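You operate a simulated robot arm through the tools that you are given. There is no shell and no other tool. Be economical: measure what you need, move in short steps, check, and stop when the job is done.

Carry out the task below with a simulated robot arm. There is one attempt and no reset: what you move stays moved.

TASK
Put the 5 steel die from the packing end of the long bench in the grey stone bowl.
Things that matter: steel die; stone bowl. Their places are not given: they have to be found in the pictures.

It is judged by the outcome, as a careful person would: the job done as asked, and still so three seconds after it is handed in. It fails if anything else is knocked over, pushed out of place, dropped, spilled or broken.

THE ROBOT
A 6-joint arm with a two-finger parallel gripper, fixed in place. Base frame: the origin is at the foot of the arm, x ahead of it, y to its left, z up; the work surface is at about z = 840. Lengths are in mm, angles in degrees, forces in N, time in s.
With the tool pointing down near the work surface it reaches from about 260 to 680 mm from the base axis. Its first joint turns from -66.0 to 66.0 degrees. Payload 2.9 kg.
Tool frame: the origin (TCP) lies between the finger pads and is the grasp point; the fingertips stand 30 mm ahead of it; z points along the fingers, y is the line along which they close. The gripper opens to 110 mm. The fingers are 20 mm wide and 10 mm thick; the gripper's body (48 by 112 mm) begins 55 mm behind the TCP.
Orientation is that of the tool frame in the base frame, as a unit quaternion [x, y, z, w]. With the fingers straight down and closing along the base's y, the tool's x points along the base's -x, its y along +y and its z along -z.

THE INTERFACE
- The arm moves only by the tool drive_tool. Its argument "targets" is a list of rows, each an object of numbers (a shift or turn left out is 0, a gripper value left out holds the last): "tx", "ty", "tz": the shift along the tool's x, y, z in units of 150 mm (1.0 is 150 mm); "rx", "ry", "rz": the turn, a rotation vector about the tool's x, y, z in units of 90 degrees (1.0 is 90 degrees); "hand": the gripper command, from -1 (shut) to 1 (fully open), values between in proportion. In form: [{"tx": .., "ty": .., "tz": .., "rx": .., "ry": .., "rz": .., "hand": ..}, ...]. A call has 1 to 8 rows; each row is the pose to reach, as a shift and turn from the pose commanded when the call began, along the tool's axes at that moment. A call with a number of a shift or a turn outside -1 to 1 is refused whole. A row lasts 0.2 s, in which the tool goes at most 50 mm and 8.6 degrees; a call with a longer step from one row to the next is refused whole, and so is a gripper value outside its range. A pose out of reach is approached as far as the arm can. The call stops where the force on the tool passes 40 N (or 10 N more than at its start, if that is more) or the arm is blocked; 0.2 s more then pass. The fingers move at their own pace (about 108 mm/s each) and stop on an object; they squeeze with about 30 N. The grip force told is the motor's: it shows also when the fingers shut on nothing. Time passes only in rows, and 0.2 s behind the last, so rows that repeat a pose let the fingers close. It gives the time, the measured TCP pose, the force on the tool (base axes), the opening and the grip force at its end, in the units of the frame above (readings bear some noise).
- Cameras (640 x 400 px; columns grow to the right, rows downward): "scene" is fixed at [89.5, 440.3, 1393.1]; the picture's right is [-0.65, -0.76, 0.00], its down [-0.38, 0.33, -0.86] and it looks along [0.65, -0.57, -0.50] (base axes); focal length 331 px, centre (320, 200). "wrist" rides on the gripper at [-36, 0, -57] in the tool frame; the picture's right is [0.00, -1.00, 0.00], its down [0.97, 0.00, -0.24] and it looks along [0.24, 0.00, 0.97] (tool axes); focal length 218 px, centre (320, 200).
- camera(camera): a new picture of that camera. No time passes.
- pixel_to_xyz(camera, pixels): there is no depth. For up to 12 entries [column, row, z] of the newest picture of that camera ("zoom" is the newest enlarged one), the place [x, y] in the base frame at which the ray of that pixel passes the height z, good to about 2 mm. No time passes.
- zoom(camera, box): a new picture of the part [left, top, right, bottom] of that camera's present view, enlarged. No time passes.
- finish_job(): hands the job in; it is judged then, once.

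Work in short steps. Measure before you move; look again where a grasp or a placing could have gone wrong, and mend it. You have 60 turns and 30 pictures in all, the two below and enlarged ones among them. Open the gripper and draw the arm clear of the work before you hand the job in, unless the task says otherwise; then end with one line.

The tools are called after "Request:" as name(argument=value, ...) on one line, values as JSON. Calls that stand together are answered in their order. drive_tool: Moves the arm, as the interface text tells. Its arguments: {"type":"object","properties":{"targets":{"type":"array"}},"required":["targets"]} The other tools are called the same way: camera (camera) takes a picture; pixel_to_xyz (camera, pixels) gives the place at which the rays of pixels pass given heights; zoom (camera, box) takes an enlarged picture of a part of a camera's view; finish_job () hands the job in.

At the start:

```text
clock: 0.0
position: [449.3, -32.6, 1192.2]
ee_rot: [0.0, 1.0, 0.0, 0.0]
wrist_force: [-1.1, -0.8, -0.2]
opening: 109.9
gripper_force: 0.2
```

scene: 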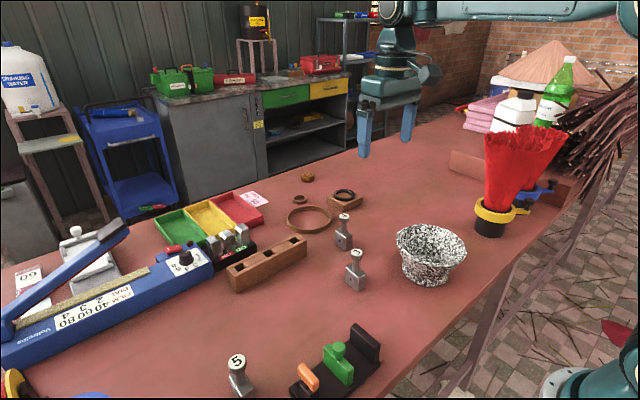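
wrist: 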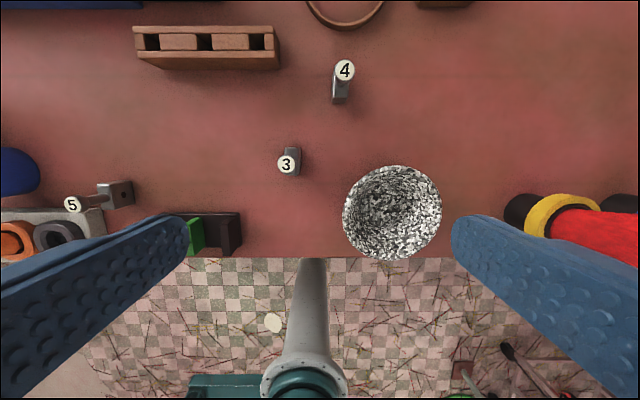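

The scene shows a die labelled 5 at about (238,370), and others at (343,230), (355,270) and in a rack at (228,240). I zoom in to identify them.

Request:
zoom(camera="scene", box=[180, 300, 400, 400])

Request:
zoom(camera="scene", box=[140, 180, 380, 310])

Request:
pixel_to_xyz(camera="wrist", pixels=[[73, 204, 890], [118, 194, 860], [118, 194, 840], [392, 212, 840], [392, 212, 900], [343, 212, 900], [441, 212, 900], [392, 166, 900], [392, 260, 900]])

Request:
pixel_to_xyz(camera="scene", pixels=[[237, 361, 890], [240, 390, 840], [396, 240, 900], [466, 240, 900], [430, 280, 840]])

```text
2.91 times, centred on (290, 350) of scene
```

zoom: 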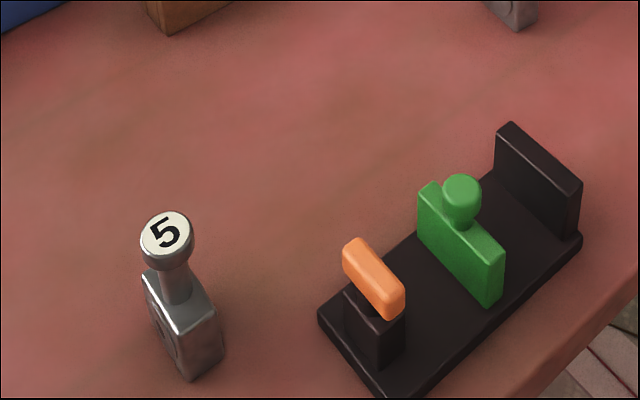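

```text
2.67 times, centred on (260, 245) of scene
```

zoom: 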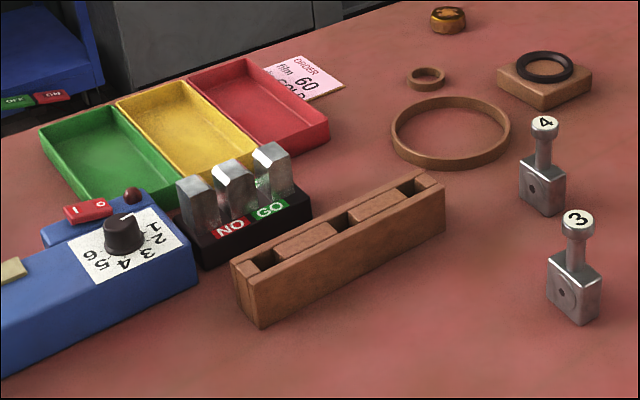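

```text
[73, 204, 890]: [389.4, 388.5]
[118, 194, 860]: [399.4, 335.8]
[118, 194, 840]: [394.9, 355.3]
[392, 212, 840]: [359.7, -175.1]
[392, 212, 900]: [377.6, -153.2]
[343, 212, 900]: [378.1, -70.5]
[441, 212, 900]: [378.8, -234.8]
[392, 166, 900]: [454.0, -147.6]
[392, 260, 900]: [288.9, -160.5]
```

```text
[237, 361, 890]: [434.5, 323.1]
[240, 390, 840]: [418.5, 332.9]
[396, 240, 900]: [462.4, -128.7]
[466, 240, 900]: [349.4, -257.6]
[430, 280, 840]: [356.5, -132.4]
```

There is one 5 die; triangulating both views puts it at about (400, 334), with its top near z 937. I move above it for a closer look, at a safe height.

Request:
drive_tool(targets=[{"ty": 0.25, "tx": 0.04}, {"ty": 0.5, "tx": 0.08}, {"ty": 0.75, "tx": 0.12}, {"ty": 1.0, "tx": 0.16}])

Request:
drive_tool(targets=[{"ty": 0.25, "tx": 0.04, "tz": 0.1}, {"ty": 0.5, "tx": 0.08, "tz": 0.2}, {"ty": 0.75, "tx": 0.12, "tz": 0.3}, {"ty": 1.0, "tx": 0.16, "tz": 0.4}])

Request:
camera(camera="wrist")

```text
clock: 1.0
position: [423.9, 117.9, 1192.4]
ee_rot: [0.0, 1.0, -0.001, 0.0]
wrist_force: [0.3, -0.3, -1.0]
opening: 110.0
gripper_force: 0.0
```

```text
clock: 2.0
position: [399.9, 268.0, 1132.5]
ee_rot: [0.0, 1.0, 0.0, 0.001]
wrist_force: [0.8, -0.5, -0.7]
opening: 109.9
gripper_force: 0.1
```

```text
25 pictures are left
```

wrist: 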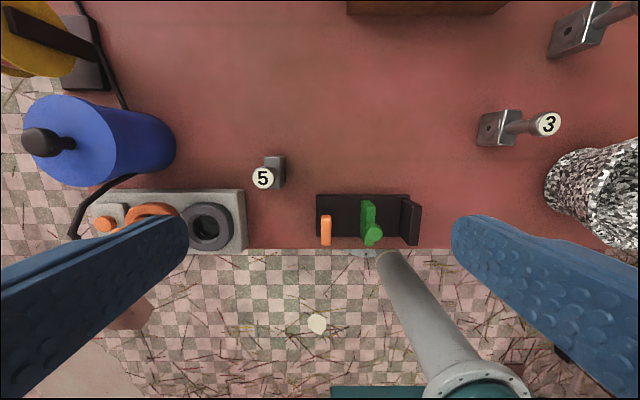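

Request:
zoom(camera="wrist", box=[220, 130, 332, 200])

Request:
pixel_to_xyz(camera="wrist", pixels=[[263, 178, 937], [273, 172, 840], [285, 157, 870], [285, 188, 840], [245, 190, 870], [318, 195, 850], [322, 216, 880]])

```text
5.71 times, centred on (276, 165) of wrist
```

zoom: 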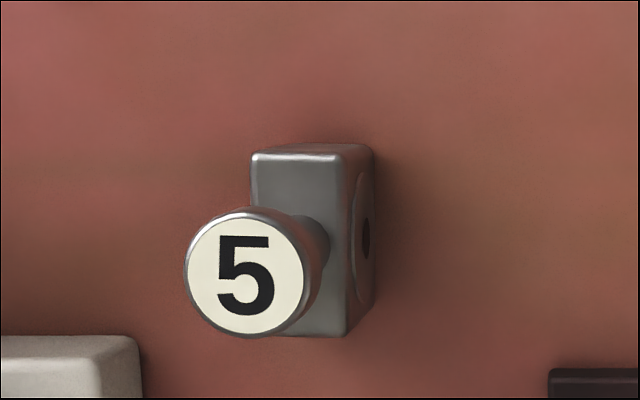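

```text
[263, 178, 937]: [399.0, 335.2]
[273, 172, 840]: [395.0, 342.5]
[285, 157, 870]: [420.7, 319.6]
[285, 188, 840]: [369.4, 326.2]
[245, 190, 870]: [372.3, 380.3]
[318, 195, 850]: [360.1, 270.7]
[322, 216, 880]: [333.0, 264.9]
```

The block is axis-aligned, 23 mm wide along y and about 44 mm long along x, centred at about (399.5, 334.5), with the neck and head above. The current orientation suits it, so I line up and come down part way.

Request:
drive_tool(targets=[{"ty": 0.22, "hand": 0.4}, {"ty": 0.443, "hand": 0.4}, {"ty": 0.443, "tz": 0.25}, {"ty": 0.443, "tz": 0.5}, {"ty": 0.443, "tz": 0.8}])

Request:
camera(camera="wrist")

Request:
zoom(camera="scene", box=[160, 250, 400, 400])

```text
clock: 3.2
position: [399.9, 333.9, 1011.8]
ee_rot: [0.0, 1.0, 0.0, 0.0]
wrist_force: [-0.1, -0.7, 0.1]
opening: 76.8
gripper_force: 0.0
```

```text
23 pictures are left
```

wrist: 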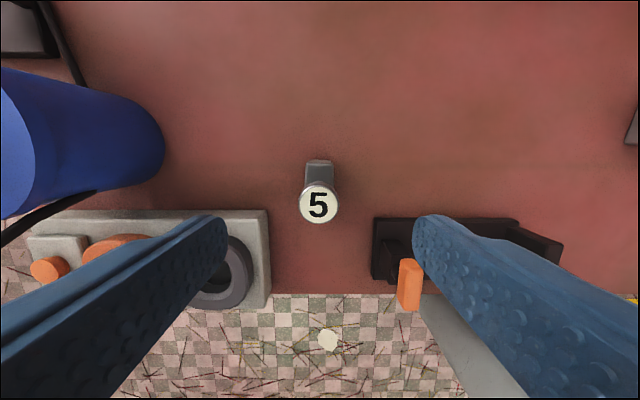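

```text
2.67 times, centred on (280, 325) of scene
```

zoom: 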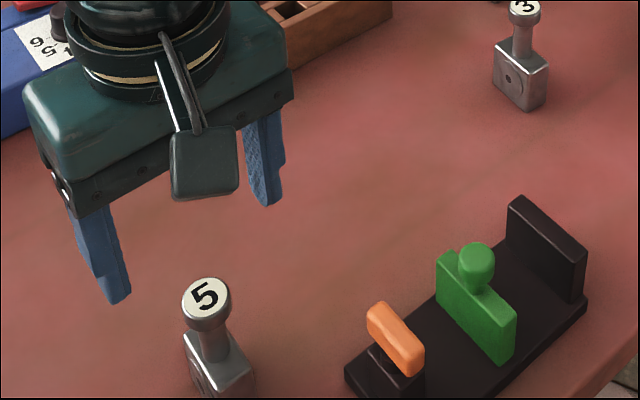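

The head is centred between the fingers at (318,205). I come down to TCP z of about 893, so the tips reach the block while the palm clears the head, then close.

Request:
drive_tool(targets=[{"ty": 0.003, "tz": 0.2}, {"ty": 0.003, "tz": 0.4}, {"ty": 0.003, "tz": 0.6}, {"ty": 0.003, "tz": 0.79}, {"ty": 0.003, "tz": 0.79}])

Request:
drive_tool(targets=[{"hand": -1}, {"hand": -1}, {"hand": -1}, {"hand": -1}])

Request:
camera(camera="wrist")

```text
clock: 4.4
position: [401.4, 334.7, 892.2]
ee_rot: [0.0, 1.0, 0.0, -0.001]
wrist_force: [0.0, 0.1, 0.1]
opening: 77.3
gripper_force: 0.0
```

```text
clock: 5.4
position: [402.2, 335.3, 893.5]
ee_rot: [0.0, 1.0, 0.0, 0.0]
wrist_force: [0.9, -1.1, -0.7]
opening: 26.4
gripper_force: 30.0
```

```text
21 pictures are left
```

wrist: 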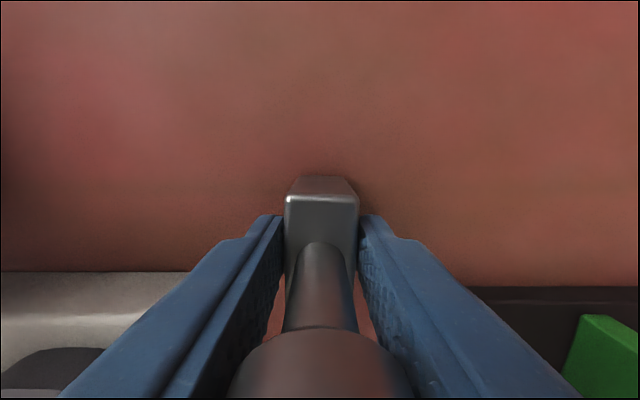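

It is gripped at 26.4 mm with 30 N. I lift straight up, first slowly.

Request:
drive_tool(targets=[{"tz": -0.1}, {"tz": -0.25}, {"tz": -0.45}, {"tz": -0.7}, {"tz": -1.0}])

Request:
camera(camera="scene")

```text
clock: 6.6
position: [401.8, 335.0, 1043.7]
ee_rot: [0.001, 1.0, 0.0, 0.0]
wrist_force: [0.1, -0.4, -4.1]
opening: 26.3
gripper_force: 30.2
```

```text
20 pictures are left
```

scene: 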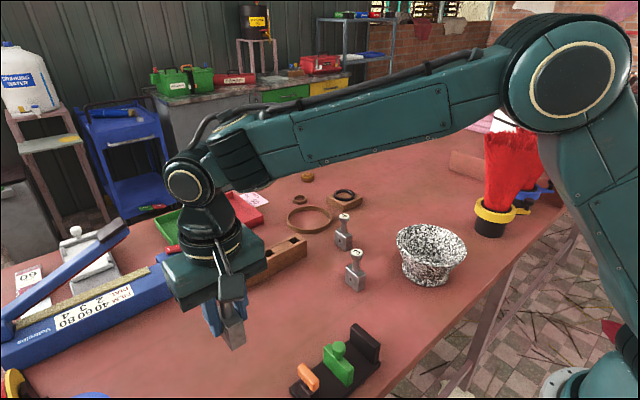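

The die is held. The bowl rim centre triangulates to about (385, -146), rim z about 928, diameter about 150 mm. I carry the die there, well above everything.

Request:
drive_tool(targets=[{"ty": -0.15, "tz": -0.1}, {"ty": -0.35, "tz": -0.2}, {"ty": -0.55, "tz": -0.3}, {"ty": -0.78, "tz": -0.4}, {"ty": -1.0, "tz": -0.4}])

Request:
drive_tool(targets=[{"ty": -0.2}, {"ty": -0.4}, {"ty": -0.6}, {"ty": -0.8}, {"ty": -1.0}])

Request:
drive_tool(targets=[{"ty": -0.2}, {"ty": -0.4}, {"ty": -0.6}, {"ty": -0.8}, {"ty": -0.95}])

Request:
camera(camera="wrist")

Request:
camera(camera="scene")

```text
clock: 7.8
position: [401.6, 184.1, 1103.3]
ee_rot: [0.0, 1.0, 0.0, -0.001]
wrist_force: [-0.1, -0.3, -3.8]
opening: 26.6
gripper_force: 29.9
```

```text
clock: 9.0
position: [403.4, 34.0, 1103.3]
ee_rot: [-0.001, 1.0, -0.001, 0.001]
wrist_force: [-0.4, -0.3, -3.9]
opening: 26.5
gripper_force: 30.0
```

```text
clock: 10.2
position: [403.0, -109.6, 1102.6]
ee_rot: [0.0, 1.0, 0.0, -0.001]
wrist_force: [-0.6, 0.0, -4.2]
opening: 26.3
gripper_force: 29.9
```

```text
19 pictures are left
```

wrist: 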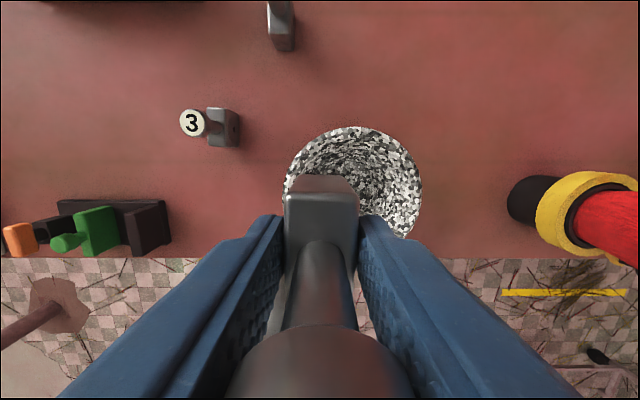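

```text
18 pictures are left
```

scene: 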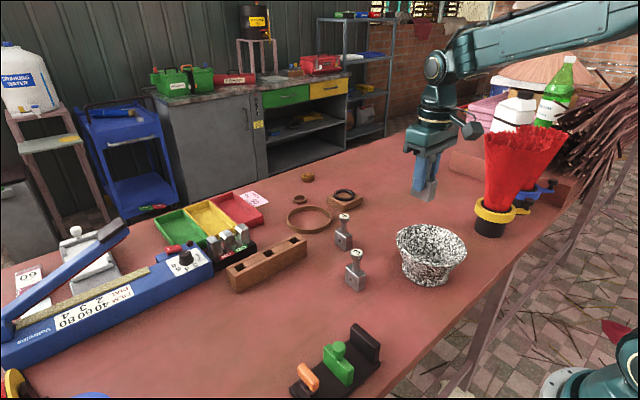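

The bowl rim spans columns 284–423 with its top at row 126; I measure it from both pictures.

Request:
pixel_to_xyz(camera="wrist", pixels=[[354, 126, 910], [354, 126, 925], [284, 186, 910], [284, 186, 925], [423, 184, 910], [423, 184, 925]])

Request:
zoom(camera="scene", box=[380, 210, 484, 300])

```text
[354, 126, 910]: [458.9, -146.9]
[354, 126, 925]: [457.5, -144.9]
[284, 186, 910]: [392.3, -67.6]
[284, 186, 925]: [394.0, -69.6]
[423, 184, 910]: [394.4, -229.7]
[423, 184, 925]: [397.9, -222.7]
```

```text
4.44 times, centred on (432, 255) of scene
```

zoom: 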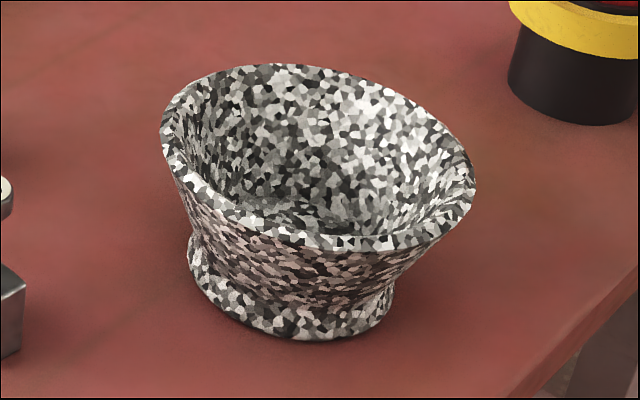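

Request:
pixel_to_xyz(camera="zoom", pixels=[[318, 157, 900], [318, 157, 910], [318, 157, 920], [318, 157, 930], [290, 285, 845], [187, 265, 845], [394, 305, 845], [300, 341, 840]])

```text
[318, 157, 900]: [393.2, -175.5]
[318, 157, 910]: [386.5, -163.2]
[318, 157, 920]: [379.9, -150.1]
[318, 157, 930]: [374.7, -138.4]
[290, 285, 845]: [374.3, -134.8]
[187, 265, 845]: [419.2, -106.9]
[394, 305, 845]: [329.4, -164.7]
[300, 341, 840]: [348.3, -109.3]
```

The bowl centre is about (380, -147), rim z about 921. I align over it with the die bottom still just above the rim, then check.

Request:
drive_tool(targets=[{"tx": 0.08, "ty": -0.12}, {"tx": 0.153, "ty": -0.247}, {"tx": 0.153, "ty": -0.247, "tz": 0.2}, {"tx": 0.153, "ty": -0.247, "tz": 0.45}, {"tx": 0.153, "ty": -0.247, "tz": 0.67}, {"tx": 0.153, "ty": -0.247, "tz": 0.67}])

Request:
zoom(camera="scene", box=[350, 140, 510, 300])

Request:
camera(camera="wrist")

```text
clock: 11.6
position: [379.3, -146.2, 1001.7]
ee_rot: [0.0, 1.0, 0.0, -0.001]
wrist_force: [-0.2, -0.3, -4.9]
opening: 26.2
gripper_force: 29.6
```

```text
2.50 times, centred on (430, 220) of scene
```

zoom: 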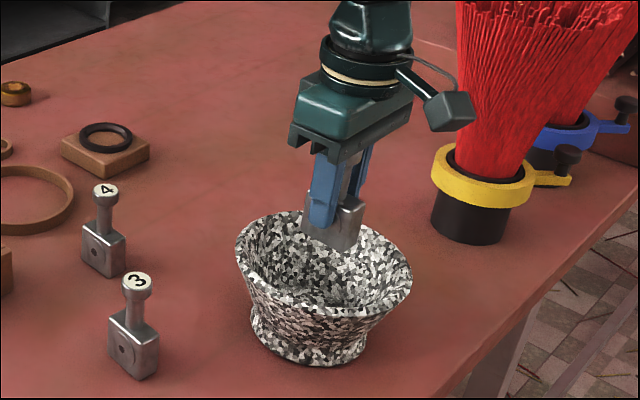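

```text
15 pictures are left
```

wrist: 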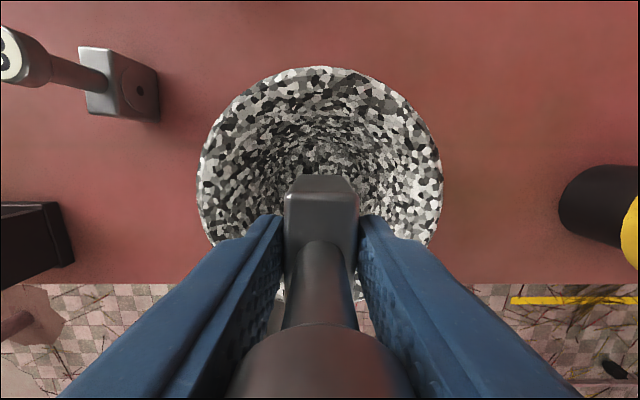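

It is centred (rim columns 198–441, x about 381). I go down into the bowl, slowly at the end.

Request:
drive_tool(targets=[{"tz": 0.15}, {"tz": 0.3}, {"tz": 0.42}, {"tz": 0.49}, {"tz": 0.49}])

Request:
drive_tool(targets=[{"tz": 0.02}, {"tz": 0.04}, {"tz": 0.053}])

Request:
zoom(camera="scene", box=[370, 180, 490, 300])

```text
clock: 12.8
position: [377.6, -144.8, 929.0]
ee_rot: [0.0, 1.0, 0.0, 0.001]
wrist_force: [0.2, 0.2, -4.8]
opening: 26.5
gripper_force: 30.0
```

```text
clock: 13.6
position: [379.1, -146.5, 921.8]
ee_rot: [0.0, 1.0, 0.001, 0.0]
wrist_force: [0.1, 0.4, -4.1]
opening: 26.6
gripper_force: 29.5
```

```text
3.33 times, centred on (430, 240) of scene
```

zoom: 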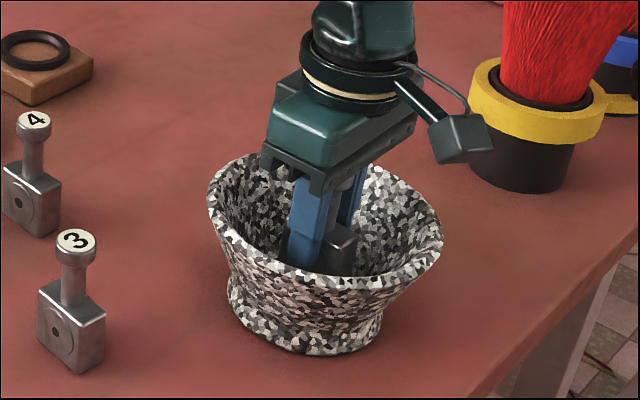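

No contact yet (force still -4 N, the die's weight). I keep lowering in small steps.

Request:
drive_tool(targets=[{"tz": 0.015}, {"tz": 0.03}])

Request:
drive_tool(targets=[{"tz": 0.01}, {"tz": 0.02}])

```text
clock: 14.2
position: [378.1, -146.1, 917.6]
ee_rot: [0.0, 1.0, 0.0, 0.0]
wrist_force: [-0.6, 0.6, -4.3]
opening: 26.3
gripper_force: 30.2
```

```text
clock: 14.8
position: [378.5, -145.5, 913.0]
ee_rot: [0.0, 1.0, 0.001, 0.0]
wrist_force: [0.0, 0.2, -0.8]
opening: 26.6
gripper_force: 30.3
```

The force rose to -0.8 N, so the die is just touching the bottom. One more millimetre, then I open slowly and only moderately, inside the bowl.

Request:
drive_tool(targets=[{"tz": 0.006}, {"tz": 0.006}])

Request:
drive_tool(targets=[{"hand": -0.45}, {"hand": -0.35}, {"hand": -0.22}, {"hand": -0.22}])

Request:
camera(camera="wrist")

Request:
zoom(camera="scene", box=[370, 180, 490, 300])

```text
clock: 15.4
position: [378.7, -145.4, 913.0]
ee_rot: [0.001, 1.0, 0.0, 0.001]
wrist_force: [-8.3, 3.6, 25.3]
opening: 26.5
gripper_force: 30.2
```

```text
clock: 16.4
position: [378.1, -144.7, 914.7]
ee_rot: [0.0, 1.0, 0.0, 0.0]
wrist_force: [-0.3, 0.6, -0.1]
opening: 42.9
gripper_force: 0.1
```

```text
13 pictures are left
```

wrist: 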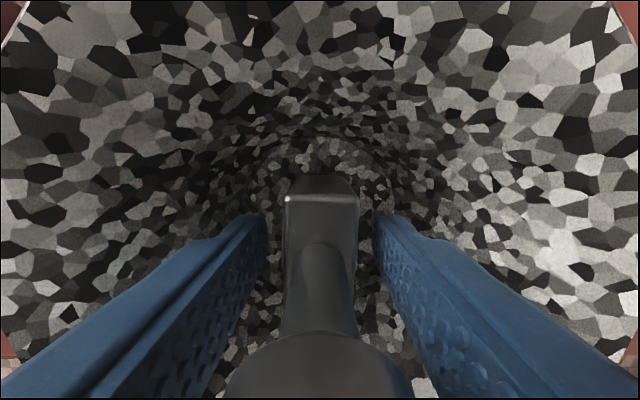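

```text
3.33 times, centred on (430, 240) of scene
```

zoom: 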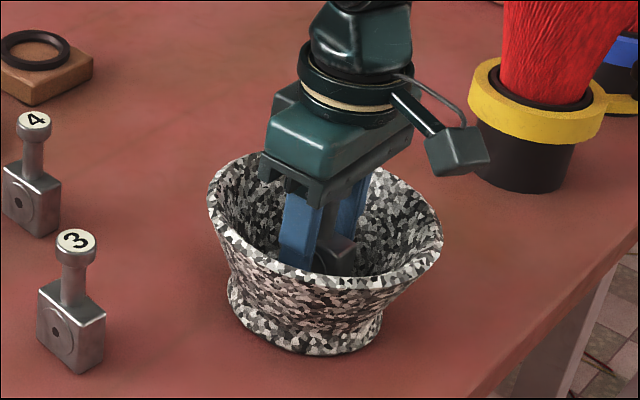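

The die stands free in the bowl with the fingers clear on both sides. I withdraw straight up.

Request:
drive_tool(targets=[{"tz": -0.1}, {"tz": -0.25}, {"tz": -0.45}, {"tz": -0.7}, {"tz": -1.0}])

Request:
drive_tool(targets=[{"tz": -0.25, "ty": 0.0}, {"tz": -0.5}, {"tz": -0.7, "ty": 0.15}, {"tz": -0.7, "ty": 0.45, "hand": 0.5}, {"tz": -0.7, "ty": 0.7}, {"tz": -0.7, "ty": 0.7}])

Request:
zoom(camera="scene", box=[320, 160, 520, 310])

Request:
camera(camera="wrist")

```text
clock: 17.6
position: [377.0, -147.0, 1064.5]
ee_rot: [0.001, 1.0, 0.0, 0.0]
wrist_force: [-0.7, 0.1, 0.3]
opening: 42.7
gripper_force: 0.2
```

```text
clock: 19.0
position: [380.6, -41.0, 1166.5]
ee_rot: [0.0, 1.0, 0.0, 0.0]
wrist_force: [0.6, -0.2, -0.4]
opening: 82.3
gripper_force: 0.1
```

```text
2.67 times, centred on (420, 235) of scene
```

zoom: 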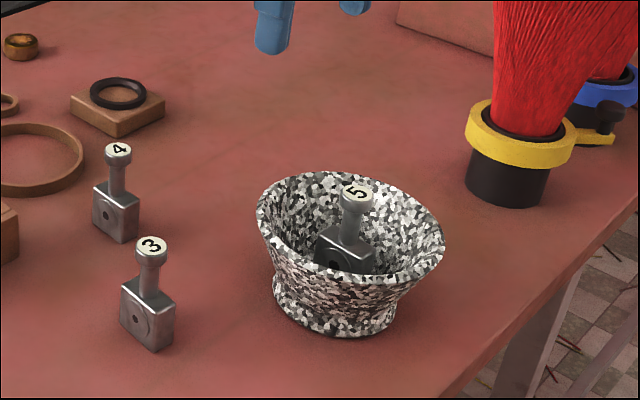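

```text
10 pictures are left
```

wrist: 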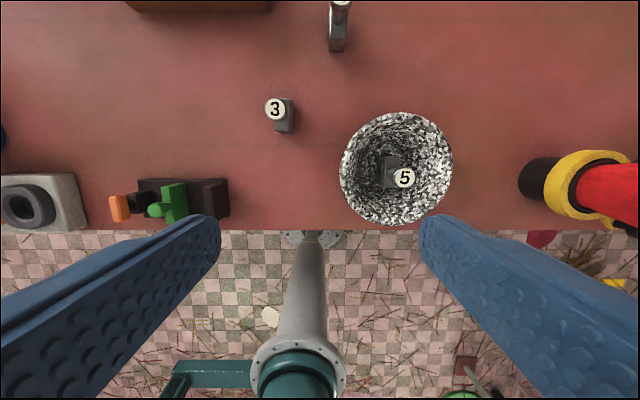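

The 5 die stands in the bowl, nothing else has been disturbed, and the arm is clear with the gripper open. I hand the job in.

Request:
finish_job()

```text
The job is handed in.
```

The 5 steel die is standing upright in the grey stone bowl, the other items look undisturbed in the final pictures, and the job is handed in.
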